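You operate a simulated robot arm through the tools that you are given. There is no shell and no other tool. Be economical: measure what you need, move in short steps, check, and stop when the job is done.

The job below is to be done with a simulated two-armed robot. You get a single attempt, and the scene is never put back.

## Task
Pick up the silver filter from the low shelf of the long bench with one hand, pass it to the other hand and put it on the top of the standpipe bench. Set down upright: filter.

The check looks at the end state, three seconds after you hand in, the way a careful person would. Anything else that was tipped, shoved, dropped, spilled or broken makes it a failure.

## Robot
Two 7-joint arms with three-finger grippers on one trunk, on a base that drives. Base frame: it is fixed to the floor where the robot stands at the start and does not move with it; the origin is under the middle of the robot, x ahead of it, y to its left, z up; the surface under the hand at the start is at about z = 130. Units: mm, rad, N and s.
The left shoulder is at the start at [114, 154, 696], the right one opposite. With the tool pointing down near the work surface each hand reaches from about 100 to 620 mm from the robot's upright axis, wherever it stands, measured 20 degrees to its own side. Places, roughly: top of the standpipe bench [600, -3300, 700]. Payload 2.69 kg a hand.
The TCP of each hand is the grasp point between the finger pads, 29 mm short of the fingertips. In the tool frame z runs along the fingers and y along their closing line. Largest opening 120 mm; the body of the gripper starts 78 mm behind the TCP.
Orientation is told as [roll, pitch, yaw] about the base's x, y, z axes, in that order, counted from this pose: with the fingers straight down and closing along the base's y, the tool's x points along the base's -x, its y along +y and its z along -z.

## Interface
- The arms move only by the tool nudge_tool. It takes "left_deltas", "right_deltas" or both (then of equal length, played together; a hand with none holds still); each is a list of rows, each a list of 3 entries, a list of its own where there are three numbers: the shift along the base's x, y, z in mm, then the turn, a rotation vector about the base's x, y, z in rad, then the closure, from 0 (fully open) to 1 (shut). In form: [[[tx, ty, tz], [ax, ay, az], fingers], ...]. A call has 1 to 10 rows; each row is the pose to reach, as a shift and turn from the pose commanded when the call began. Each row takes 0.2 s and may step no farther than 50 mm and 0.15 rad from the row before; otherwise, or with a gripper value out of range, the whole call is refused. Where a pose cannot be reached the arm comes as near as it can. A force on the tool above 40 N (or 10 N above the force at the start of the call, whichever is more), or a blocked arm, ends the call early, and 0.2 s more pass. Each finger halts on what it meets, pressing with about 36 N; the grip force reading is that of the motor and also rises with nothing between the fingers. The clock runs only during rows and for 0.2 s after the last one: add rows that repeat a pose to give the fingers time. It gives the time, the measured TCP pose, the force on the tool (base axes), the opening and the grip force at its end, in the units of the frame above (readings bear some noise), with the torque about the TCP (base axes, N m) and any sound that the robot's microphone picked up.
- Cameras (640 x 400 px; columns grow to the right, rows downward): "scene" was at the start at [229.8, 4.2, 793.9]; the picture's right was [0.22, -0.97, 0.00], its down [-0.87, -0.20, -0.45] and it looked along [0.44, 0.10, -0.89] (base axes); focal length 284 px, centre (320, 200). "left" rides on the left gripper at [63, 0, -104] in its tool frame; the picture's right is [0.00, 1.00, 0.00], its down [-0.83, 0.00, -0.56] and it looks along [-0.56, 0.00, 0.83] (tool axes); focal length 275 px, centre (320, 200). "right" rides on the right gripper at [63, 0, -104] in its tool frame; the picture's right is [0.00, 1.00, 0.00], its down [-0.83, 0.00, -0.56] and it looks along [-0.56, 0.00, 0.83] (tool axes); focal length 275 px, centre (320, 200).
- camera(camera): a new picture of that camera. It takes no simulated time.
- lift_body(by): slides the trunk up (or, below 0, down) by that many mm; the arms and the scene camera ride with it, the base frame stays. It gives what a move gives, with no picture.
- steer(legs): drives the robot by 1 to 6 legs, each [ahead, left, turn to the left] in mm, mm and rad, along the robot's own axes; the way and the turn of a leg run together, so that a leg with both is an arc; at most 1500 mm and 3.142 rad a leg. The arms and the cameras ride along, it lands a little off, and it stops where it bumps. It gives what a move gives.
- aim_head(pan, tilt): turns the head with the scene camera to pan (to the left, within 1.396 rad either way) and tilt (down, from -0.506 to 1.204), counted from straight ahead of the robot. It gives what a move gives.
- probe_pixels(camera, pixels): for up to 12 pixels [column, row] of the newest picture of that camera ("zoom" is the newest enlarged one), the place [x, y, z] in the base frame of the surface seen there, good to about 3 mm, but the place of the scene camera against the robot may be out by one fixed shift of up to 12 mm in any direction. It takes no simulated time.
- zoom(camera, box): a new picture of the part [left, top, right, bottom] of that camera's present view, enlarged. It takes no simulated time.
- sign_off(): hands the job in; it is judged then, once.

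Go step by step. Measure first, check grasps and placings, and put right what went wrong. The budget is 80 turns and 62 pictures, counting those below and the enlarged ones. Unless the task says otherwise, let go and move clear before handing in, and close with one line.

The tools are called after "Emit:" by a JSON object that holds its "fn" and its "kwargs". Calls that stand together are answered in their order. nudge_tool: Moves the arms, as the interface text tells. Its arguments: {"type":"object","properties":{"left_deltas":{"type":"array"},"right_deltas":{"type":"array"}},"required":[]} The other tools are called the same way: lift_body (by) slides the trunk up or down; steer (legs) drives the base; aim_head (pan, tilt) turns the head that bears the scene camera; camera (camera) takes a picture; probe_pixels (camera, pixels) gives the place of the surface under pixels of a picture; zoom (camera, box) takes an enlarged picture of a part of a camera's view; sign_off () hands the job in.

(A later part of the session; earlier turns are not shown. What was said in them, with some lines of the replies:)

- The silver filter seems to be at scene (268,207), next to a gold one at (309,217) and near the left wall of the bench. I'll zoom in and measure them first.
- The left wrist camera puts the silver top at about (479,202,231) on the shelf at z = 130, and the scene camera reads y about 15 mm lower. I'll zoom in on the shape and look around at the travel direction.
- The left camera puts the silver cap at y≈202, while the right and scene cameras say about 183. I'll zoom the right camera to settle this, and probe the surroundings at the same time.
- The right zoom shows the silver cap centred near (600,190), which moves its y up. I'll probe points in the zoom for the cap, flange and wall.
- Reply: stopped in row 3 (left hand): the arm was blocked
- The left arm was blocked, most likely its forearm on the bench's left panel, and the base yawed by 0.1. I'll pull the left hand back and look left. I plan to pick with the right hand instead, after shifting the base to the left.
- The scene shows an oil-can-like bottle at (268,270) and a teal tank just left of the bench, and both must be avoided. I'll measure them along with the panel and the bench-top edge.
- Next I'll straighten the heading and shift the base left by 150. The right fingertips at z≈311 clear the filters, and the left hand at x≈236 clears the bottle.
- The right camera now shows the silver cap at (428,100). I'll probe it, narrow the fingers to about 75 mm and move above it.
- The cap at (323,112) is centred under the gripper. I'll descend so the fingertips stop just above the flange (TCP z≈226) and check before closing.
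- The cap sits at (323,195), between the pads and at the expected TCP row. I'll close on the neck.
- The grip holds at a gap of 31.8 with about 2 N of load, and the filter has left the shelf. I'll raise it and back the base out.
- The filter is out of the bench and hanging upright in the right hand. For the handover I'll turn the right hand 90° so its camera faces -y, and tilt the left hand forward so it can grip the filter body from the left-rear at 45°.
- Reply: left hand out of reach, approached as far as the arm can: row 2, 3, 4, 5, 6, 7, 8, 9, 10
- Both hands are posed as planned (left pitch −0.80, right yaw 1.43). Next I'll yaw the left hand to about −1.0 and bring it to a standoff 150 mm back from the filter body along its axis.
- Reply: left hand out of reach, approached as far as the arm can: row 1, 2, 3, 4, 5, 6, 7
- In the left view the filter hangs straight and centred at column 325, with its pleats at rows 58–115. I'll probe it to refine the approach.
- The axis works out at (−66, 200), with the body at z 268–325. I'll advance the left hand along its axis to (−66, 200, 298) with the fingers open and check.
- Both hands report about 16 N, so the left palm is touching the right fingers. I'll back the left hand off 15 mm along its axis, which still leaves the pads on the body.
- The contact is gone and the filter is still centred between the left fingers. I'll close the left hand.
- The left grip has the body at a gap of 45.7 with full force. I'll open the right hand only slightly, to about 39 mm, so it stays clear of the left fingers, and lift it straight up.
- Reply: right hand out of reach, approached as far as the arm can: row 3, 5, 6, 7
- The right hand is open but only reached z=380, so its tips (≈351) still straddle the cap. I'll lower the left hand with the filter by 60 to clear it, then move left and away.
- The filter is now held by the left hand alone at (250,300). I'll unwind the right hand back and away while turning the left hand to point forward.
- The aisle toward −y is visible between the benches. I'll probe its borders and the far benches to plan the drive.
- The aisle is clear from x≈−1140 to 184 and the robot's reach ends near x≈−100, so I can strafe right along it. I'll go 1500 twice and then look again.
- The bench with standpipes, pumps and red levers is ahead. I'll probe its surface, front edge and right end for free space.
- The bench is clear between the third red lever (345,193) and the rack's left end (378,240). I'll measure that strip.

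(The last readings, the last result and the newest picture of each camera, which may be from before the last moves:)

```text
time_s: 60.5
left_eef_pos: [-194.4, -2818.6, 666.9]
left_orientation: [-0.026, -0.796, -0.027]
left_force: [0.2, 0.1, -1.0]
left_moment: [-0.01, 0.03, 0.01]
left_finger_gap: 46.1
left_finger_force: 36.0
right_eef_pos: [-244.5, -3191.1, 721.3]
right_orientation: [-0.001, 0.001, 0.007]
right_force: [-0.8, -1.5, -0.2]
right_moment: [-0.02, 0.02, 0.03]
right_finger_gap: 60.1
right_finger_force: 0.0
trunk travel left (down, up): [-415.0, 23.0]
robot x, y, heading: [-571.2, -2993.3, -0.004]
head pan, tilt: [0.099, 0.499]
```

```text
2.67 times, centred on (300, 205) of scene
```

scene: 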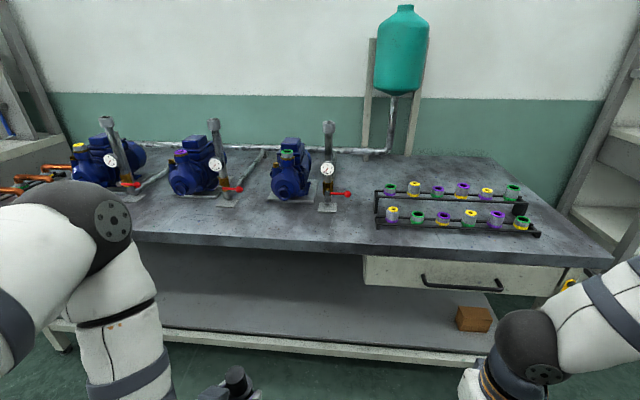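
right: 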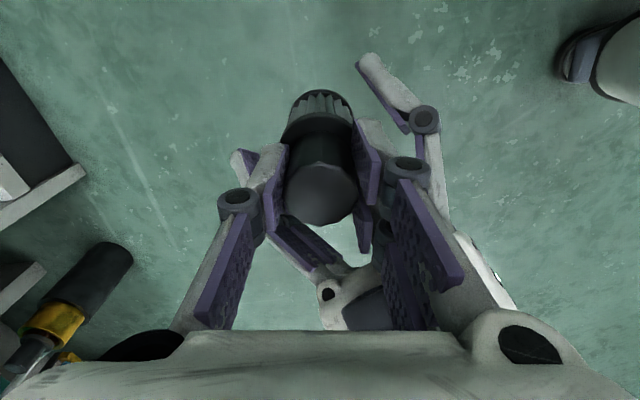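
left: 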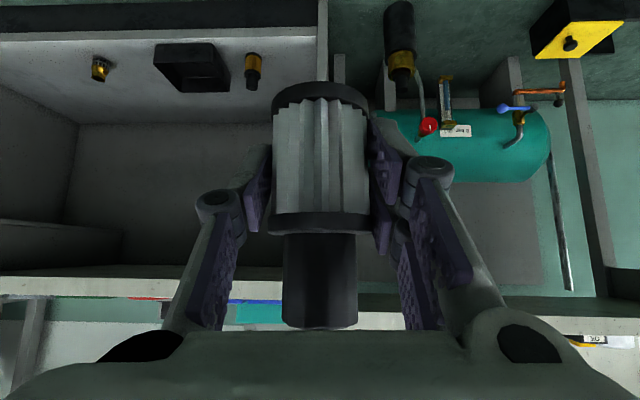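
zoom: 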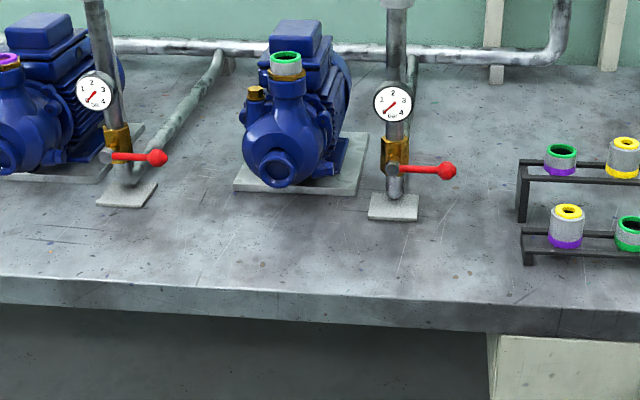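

There is clear space in front of the gap between lever 2 (y≈−2674) and pump 3 (y≈−2830), so I'll aim for (255, −2745) on the top at z≈741. I'll raise both hands well above the table before driving in.

Emit:
{"fn": "lift_body", "kwargs": {"by": 20}}

Emit:
{"fn": "nudge_tool", "kwargs": {"left_deltas": [[[0, 0, 38], [0, 0, 0], 0.8], [[0, 0, 76], [0, 0, 0], 0.8], [[0, 0, 114], [0, 0, 0], 0.8], [[0, 0, 152], [0, 0, 0], 0.8], [[0, 0, 185], [0, 0, 0], 0.8]], "right_deltas": [[[-10, 0, 38], [0, 0, 0], 0.5], [[-20, 0, 76], [0, 0, 0], 0.5], [[-30, 0, 114], [0, 0, 0], 0.5], [[-40, 0, 140], [0, 0, 0], 0.5], [[-50, 0, 150], [0, 0, 0], 0.5]]}}

Emit:
{"fn": "camera", "kwargs": {"camera": "left"}}

```text
time_s: 61.1
left_eef_pos: [-193.7, -2817.3, 686.3]
left_orientation: [-0.026, -0.797, -0.024]
left_force: [0.1, 0.4, -1.8]
left_moment: [-0.01, -0.03, 0.0]
left_finger_gap: 45.8
left_finger_force: 35.8
right_eef_pos: [-243.0, -3191.7, 739.7]
right_orientation: [0.001, 0.001, 0.008]
right_force: [-0.3, -0.5, -0.8]
right_moment: [0.02, 0.01, 0.03]
right_finger_gap: 59.9
right_finger_force: 0.0
trunk travel left (down, up): [-435.0, 3.0]
robot x, y, heading: [-573.7, -2997.4, -0.006]
head pan, tilt: [0.099, 0.499]
```

```text
time_s: 62.3
left_eef_pos: [-188.7, -2819.6, 871.7]
left_orientation: [-0.023, -0.795, -0.025]
left_force: [-0.4, 0.0, -1.0]
left_moment: [0.0, -0.02, 0.03]
left_finger_gap: 45.9
left_finger_force: 36.0
left hand out of reach, approached as far as the arm can: row 5
right_eef_pos: [-294.9, -3189.8, 891.1]
right_orientation: [0.001, -0.001, 0.006]
right_force: [0.3, -0.1, -1.2]
right_moment: [-0.03, -0.04, 0.01]
right_finger_gap: 60.2
right_finger_force: 0.1
trunk travel left (down, up): [-435.0, 3.0]
robot x, y, heading: [-572.3, -3000.0, 0.0]
head pan, tilt: [0.099, 0.499]
```

```text
32 pictures are left
```

left: 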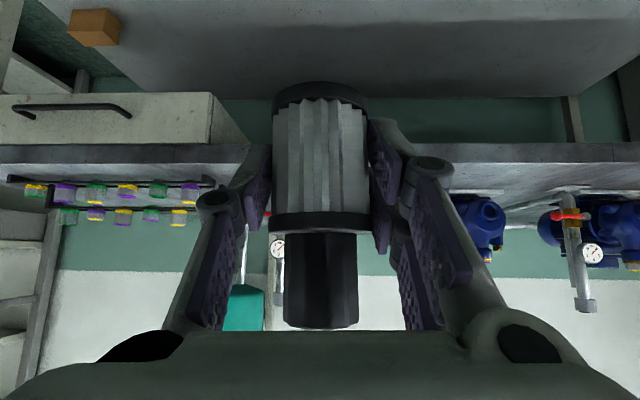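

Both hands are up, with the filter bottom at about z=829 against a top at 741. I'll strafe left 75 and drive ahead 350, then look.

Emit:
{"fn": "steer", "kwargs": {"legs": [[0, 77, 0], [350, 0, 0]]}}

Emit:
{"fn": "aim_head", "kwargs": {"pan": 0.3, "tilt": 0.8}}

Emit:
{"fn": "camera", "kwargs": {"camera": "scene"}}

Emit:
{"fn": "camera", "kwargs": {"camera": "left"}}

```text
time_s: 65.4
left_eef_pos: [150.7, -2747.1, 870.2]
left_orientation: [-0.024, -0.794, -0.025]
left_force: [0.5, 1.1, -1.8]
left_moment: [-0.04, -0.02, -0.01]
left_finger_gap: 45.7
left_finger_force: 36.3
right_eef_pos: [46.4, -3114.8, 890.6]
right_orientation: [0.001, 0.0, 0.005]
right_force: [-1.0, 0.5, -0.7]
right_moment: [0.02, 0.05, -0.02]
right_finger_gap: 59.9
right_finger_force: 0.0
trunk travel left (down, up): [-435.0, 3.0]
robot x, y, heading: [-233.1, -2921.5, -0.004]
head pan, tilt: [0.099, 0.499]
```

```text
time_s: 66.2
left_eef_pos: [149.9, -2745.9, 870.9]
left_orientation: [-0.026, -0.794, -0.023]
left_force: [0.6, -0.5, -0.4]
left_moment: [-0.02, 0.03, 0.03]
left_finger_gap: 45.7
left_finger_force: 35.4
right_eef_pos: [45.2, -3115.3, 890.9]
right_orientation: [-0.001, 0.0, 0.005]
right_force: [-0.3, 0.4, -0.3]
right_moment: [-0.01, -0.01, -0.03]
right_finger_gap: 60.0
right_finger_force: 0.1
trunk travel left (down, up): [-435.0, 3.0]
robot x, y, heading: [-231.5, -2923.3, -0.008]
head pan, tilt: [0.3, 0.799]
```

```text
31 pictures are left
```

scene: 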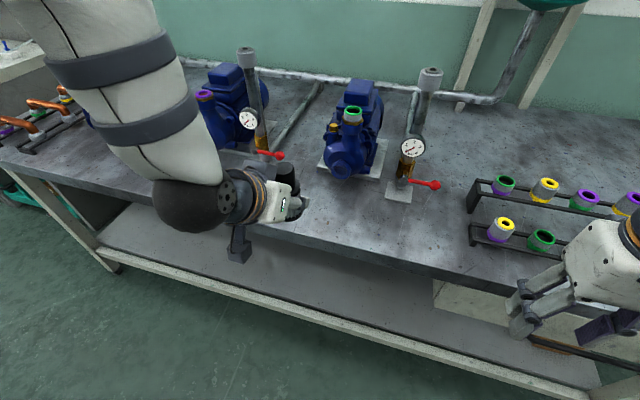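

```text
30 pictures are left
```

left: 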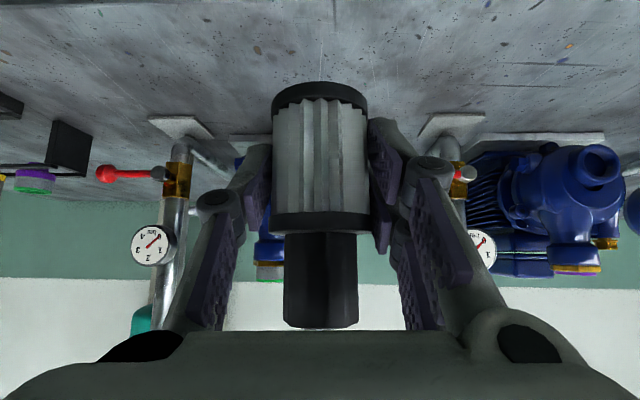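

The left view shows the filter above the bench front with levers and pumps farther back. I'll probe the table and the neighbours with the left camera.

Emit:
{"fn": "probe_pixels", "kwargs": {"camera": "left", "pixels": [[320, 40], [380, 90], [240, 100], [470, 170], [270, 240], [200, 130], [460, 120], [105, 174], [320, 85], [320, 150], [560, 150], [250, 140]]}}

```text
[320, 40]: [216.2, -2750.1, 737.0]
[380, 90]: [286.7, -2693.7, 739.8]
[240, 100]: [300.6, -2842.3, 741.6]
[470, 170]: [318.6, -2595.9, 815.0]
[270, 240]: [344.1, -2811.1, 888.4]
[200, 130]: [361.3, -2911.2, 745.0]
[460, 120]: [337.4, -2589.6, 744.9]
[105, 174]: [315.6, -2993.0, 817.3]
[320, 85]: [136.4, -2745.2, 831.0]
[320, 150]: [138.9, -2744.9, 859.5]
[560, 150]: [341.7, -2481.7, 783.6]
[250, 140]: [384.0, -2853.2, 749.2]
```

The table is at z≈740 and the filter bottom is at about 829. I'll move the left hand 90 mm forward and lower it 70 mm, stopping short of contact.

Emit:
{"fn": "nudge_tool", "kwargs": {"left_deltas": [[[30, 0, 0], [0, 0, 0], 0.8], [[60, 0, 0], [0, 0, 0], 0.8], [[90, 0, 0], [0, 0, 0], 0.8], [[90, 0, -25], [0, 0, 0], 0.8], [[90, 0, -50], [0, 0, 0], 0.8], [[90, 0, -70], [0, 0, 0], 0.8], [[90, 0, -70], [0, 0, 0], 0.8]]}}

Emit:
{"fn": "camera", "kwargs": {"camera": "left"}}

Emit:
{"fn": "zoom", "kwargs": {"camera": "scene", "box": [200, 110, 400, 260]}}

```text
time_s: 67.8
left_eef_pos: [241.6, -2744.6, 801.8]
left_orientation: [-0.026, -0.796, -0.025]
left_force: [0.1, -0.4, -0.8]
left_moment: [0.0, 0.02, 0.02]
left_finger_gap: 45.8
left_finger_force: 35.7
right_eef_pos: [43.5, -3116.6, 890.6]
right_orientation: [-0.002, -0.002, 0.004]
right_force: [-0.4, -1.1, 0.5]
right_moment: [0.0, -0.01, 0.04]
right_finger_gap: 60.0
right_finger_force: 0.1
trunk travel left (down, up): [-435.0, 3.0]
robot x, y, heading: [-230.2, -2922.3, 0.002]
head pan, tilt: [0.3, 0.799]
```

```text
29 pictures are left
```

left: 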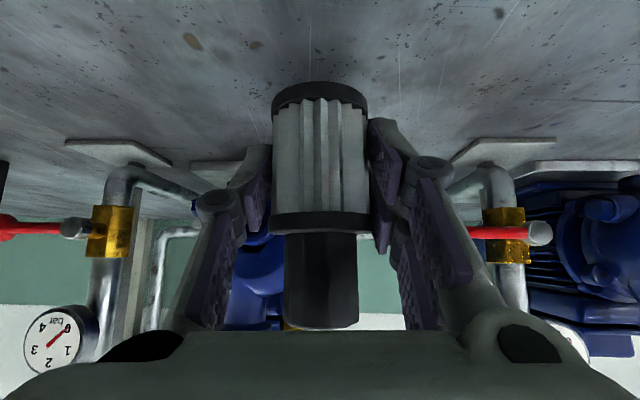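

```text
2.67 times, centred on (300, 185) of scene
```

zoom: 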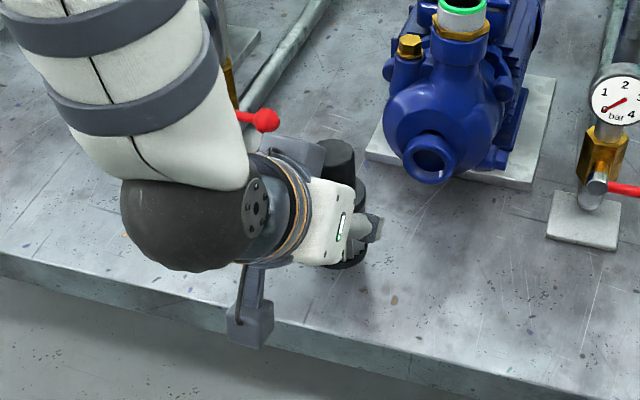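

The filter is hanging about 18 mm above clear bench top. I'll lower it slowly and watch the force.

Emit:
{"fn": "nudge_tool", "kwargs": {"left_deltas": [[[0, 0, -6], [0, 0, 0], 0.8], [[0, 0, -11], [0, 0, 0], 0.8], [[0, 0, -14], [0, 0, 0], 0.8]]}}

Emit:
{"fn": "camera", "kwargs": {"camera": "left"}}

```text
time_s: 68.6
left_eef_pos: [241.8, -2745.5, 789.8]
left_orientation: [-0.026, -0.798, -0.026]
left_force: [0.1, 0.1, -1.5]
left_moment: [-0.03, 0.01, 0.0]
left_finger_gap: 45.6
left_finger_force: 36.4
right_eef_pos: [47.0, -3115.4, 892.2]
right_orientation: [0.001, 0.0, 0.005]
right_force: [-0.2, -0.4, 0.5]
right_moment: [0.02, 0.0, 0.01]
right_finger_gap: 60.0
right_finger_force: 0.0
trunk travel left (down, up): [-435.0, 3.0]
robot x, y, heading: [-229.8, -2923.7, -0.003]
head pan, tilt: [0.3, 0.799]
```

```text
27 pictures are left
```

left: 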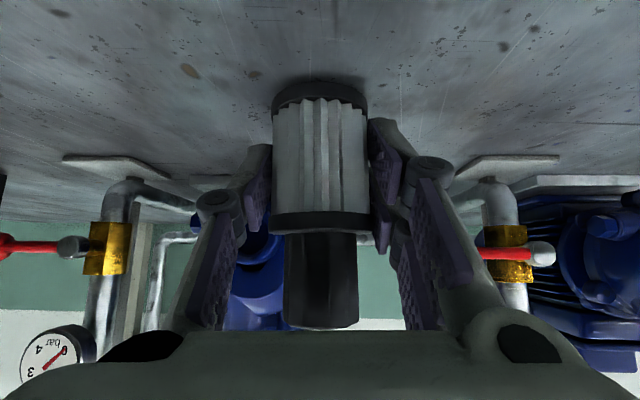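

There's no contact yet, with the TCP at 789.8 and the bottom at about 747. I'll keep going down in 2 mm steps.

Emit:
{"fn": "nudge_tool", "kwargs": {"left_deltas": [[[0, 0, -2], [0, 0, 0], 0.8], [[0, 0, -4], [0, 0, 0], 0.8], [[0, 0, -5], [0, 0, 0], 0.8]]}}

```text
time_s: 69.4
left_eef_pos: [239.2, -2746.3, 781.8]
left_orientation: [-0.023, -0.798, -0.024]
left_force: [-0.9, 0.1, 2.9]
left_moment: [0.08, -0.02, 0.03]
left_finger_gap: 45.4
left_finger_force: 35.9
right_eef_pos: [43.6, -3114.7, 891.3]
right_orientation: [-0.001, -0.003, 0.003]
right_force: [-0.4, 0.5, -0.2]
right_moment: [-0.03, -0.01, -0.01]
right_finger_gap: 60.0
right_finger_force: 0.0
trunk travel left (down, up): [-435.0, 3.0]
robot x, y, heading: [-232.9, -2919.9, -0.004]
head pan, tilt: [0.3, 0.799]
```

The vertical force flipped from −1.5 to +2.9, so the filter is just touching. I'll press 1 mm more to confirm.

Emit:
{"fn": "nudge_tool", "kwargs": {"left_deltas": [[[0, 0, -1], [0, 0, 0], 0.8], [[0, 0, -1], [0, 0, 0], 0.8]]}}

Emit:
{"fn": "camera", "kwargs": {"camera": "left"}}

```text
time_s: 70.0
left_eef_pos: [240.2, -2745.5, 782.5]
left_orientation: [-0.023, -0.8, -0.027]
left_force: [-0.3, 1.3, 10.3]
left_moment: [0.29, -0.12, 0.01]
left_finger_gap: 45.5
left_finger_force: 35.7
right_eef_pos: [44.2, -3115.0, 892.5]
right_orientation: [0.001, 0.001, 0.005]
right_force: [0.0, -0.2, 0.2]
right_moment: [0.01, 0.01, 0.02]
right_finger_gap: 60.1
right_finger_force: 0.0
trunk travel left (down, up): [-435.0, 3.0]
robot x, y, heading: [-228.6, -2924.7, 0.002]
head pan, tilt: [0.3, 0.799]
```

```text
26 pictures are left
```

left: 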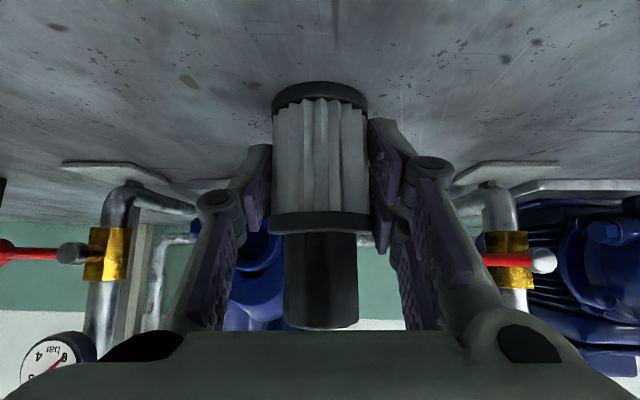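

The filter is seated with 10 N of upward force. I'll open the left hand to about 84 mm and check before retreating.

Emit:
{"fn": "nudge_tool", "kwargs": {"left_deltas": [[[0, 0, 1], [0, 0, 0], 0.6], [[0, 0, 1], [0, 0, 0], 0.4], [[0, 0, 1], [0, 0, 0], 0.3], [[0, 0, 1], [0, 0, 0], 0.3]]}}

Emit:
{"fn": "camera", "kwargs": {"camera": "left"}}

```text
time_s: 71.0
left_eef_pos: [240.3, -2744.8, 783.1]
left_orientation: [-0.024, -0.795, -0.025]
left_force: [0.5, -0.3, 0.1]
left_moment: [0.0, 0.04, 0.01]
left_finger_gap: 84.1
left_finger_force: 0.1
right_eef_pos: [44.9, -3115.1, 890.6]
right_orientation: [0.0, 0.001, 0.006]
right_force: [0.8, 0.0, 0.3]
right_moment: [-0.03, -0.03, 0.0]
right_finger_gap: 60.0
right_finger_force: 0.2
trunk travel left (down, up): [-435.0, 3.0]
robot x, y, heading: [-231.1, -2921.4, -0.003]
head pan, tilt: [0.3, 0.799]
```

```text
25 pictures are left
```

left: 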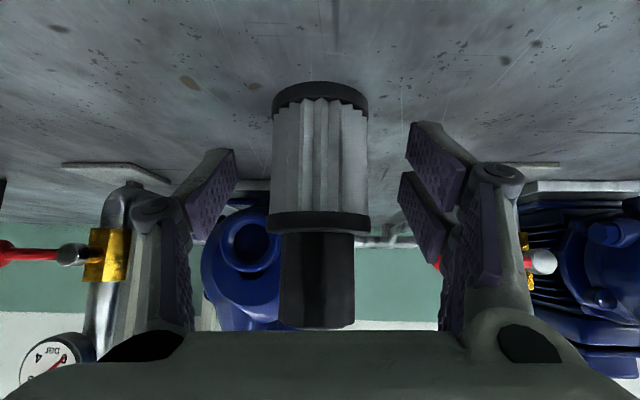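

The filter stands free and the force reads zero. I'll withdraw back and up along the tool axis, back the base off and check.

Emit:
{"fn": "nudge_tool", "kwargs": {"left_deltas": [[[-18, 0, 18], [0, 0, 0], 0.3], [[-38, 0, 38], [0, 0, 0], 0.3], [[-60, 0, 60], [0, 0, 0], 0.3], [[-85, 0, 80], [0, 0, 0], 0.3]]}}

Emit:
{"fn": "steer", "kwargs": {"legs": [[-250, 0, 0]]}}

Emit:
{"fn": "camera", "kwargs": {"camera": "left"}}

Emit:
{"fn": "camera", "kwargs": {"camera": "scene"}}

```text
time_s: 72.0
left_eef_pos: [154.6, -2745.5, 861.5]
left_orientation: [-0.023, -0.795, -0.024]
left_force: [-1.2, -0.5, -0.3]
left_moment: [0.02, -0.03, -0.02]
left_finger_gap: 84.2
left_finger_force: 0.1
right_eef_pos: [44.2, -3114.8, 891.1]
right_orientation: [0.001, -0.002, 0.005]
right_force: [0.6, -0.5, -0.5]
right_moment: [0.02, -0.01, 0.01]
right_finger_gap: 59.9
right_finger_force: 0.1
trunk travel left (down, up): [-435.0, 3.0]
robot x, y, heading: [-233.0, -2921.8, -0.002]
head pan, tilt: [0.3, 0.799]
```

```text
time_s: 73.8
left_eef_pos: [-91.3, -2747.0, 861.3]
left_orientation: [-0.024, -0.797, -0.03]
left_force: [-0.1, 0.9, -0.1]
left_moment: [0.02, 0.01, 0.03]
left_finger_gap: 84.0
left_finger_force: 0.1
right_eef_pos: [-204.9, -3115.2, 890.1]
right_orientation: [-0.002, -0.003, 0.0]
right_force: [0.3, 0.9, -0.6]
right_moment: [0.02, 0.0, -0.02]
right_finger_gap: 60.2
right_finger_force: 0.0
trunk travel left (down, up): [-435.0, 3.0]
robot x, y, heading: [-480.7, -2920.5, -0.008]
head pan, tilt: [0.3, 0.799]
```

```text
24 pictures are left
```

left: 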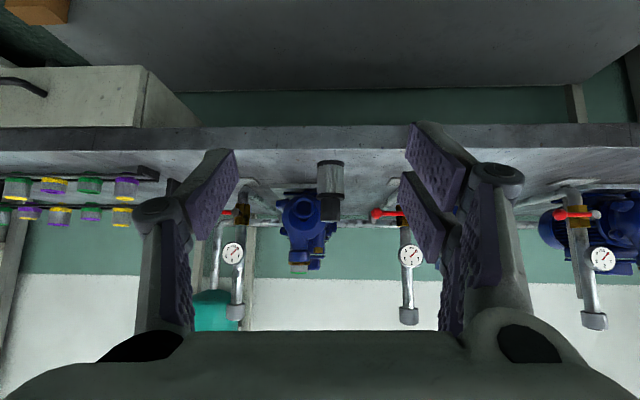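

```text
23 pictures are left
```

scene: 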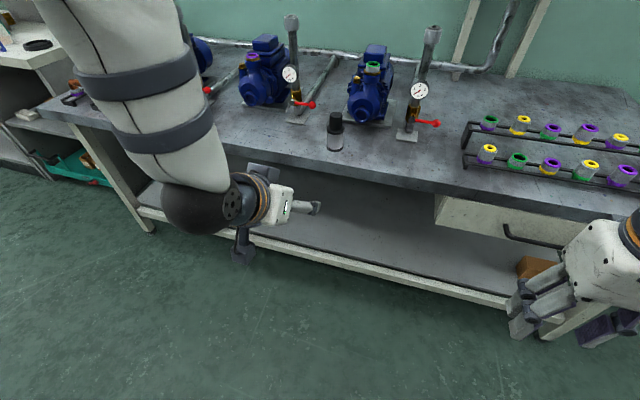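

The filter stands upright and alone on the standpipe bench at scene (335,130), and both hands are clear. Nothing around it has moved, so I'm handing in.

Emit:
{"fn": "sign_off", "kwargs": {}}

```text
The job is handed in.
```

The silver filter was picked up with the right hand, passed to the left, and set down upright on the standpipe bench, with both hands clear; early on the left arm bumped the long bench, but I saw nothing disturbed.
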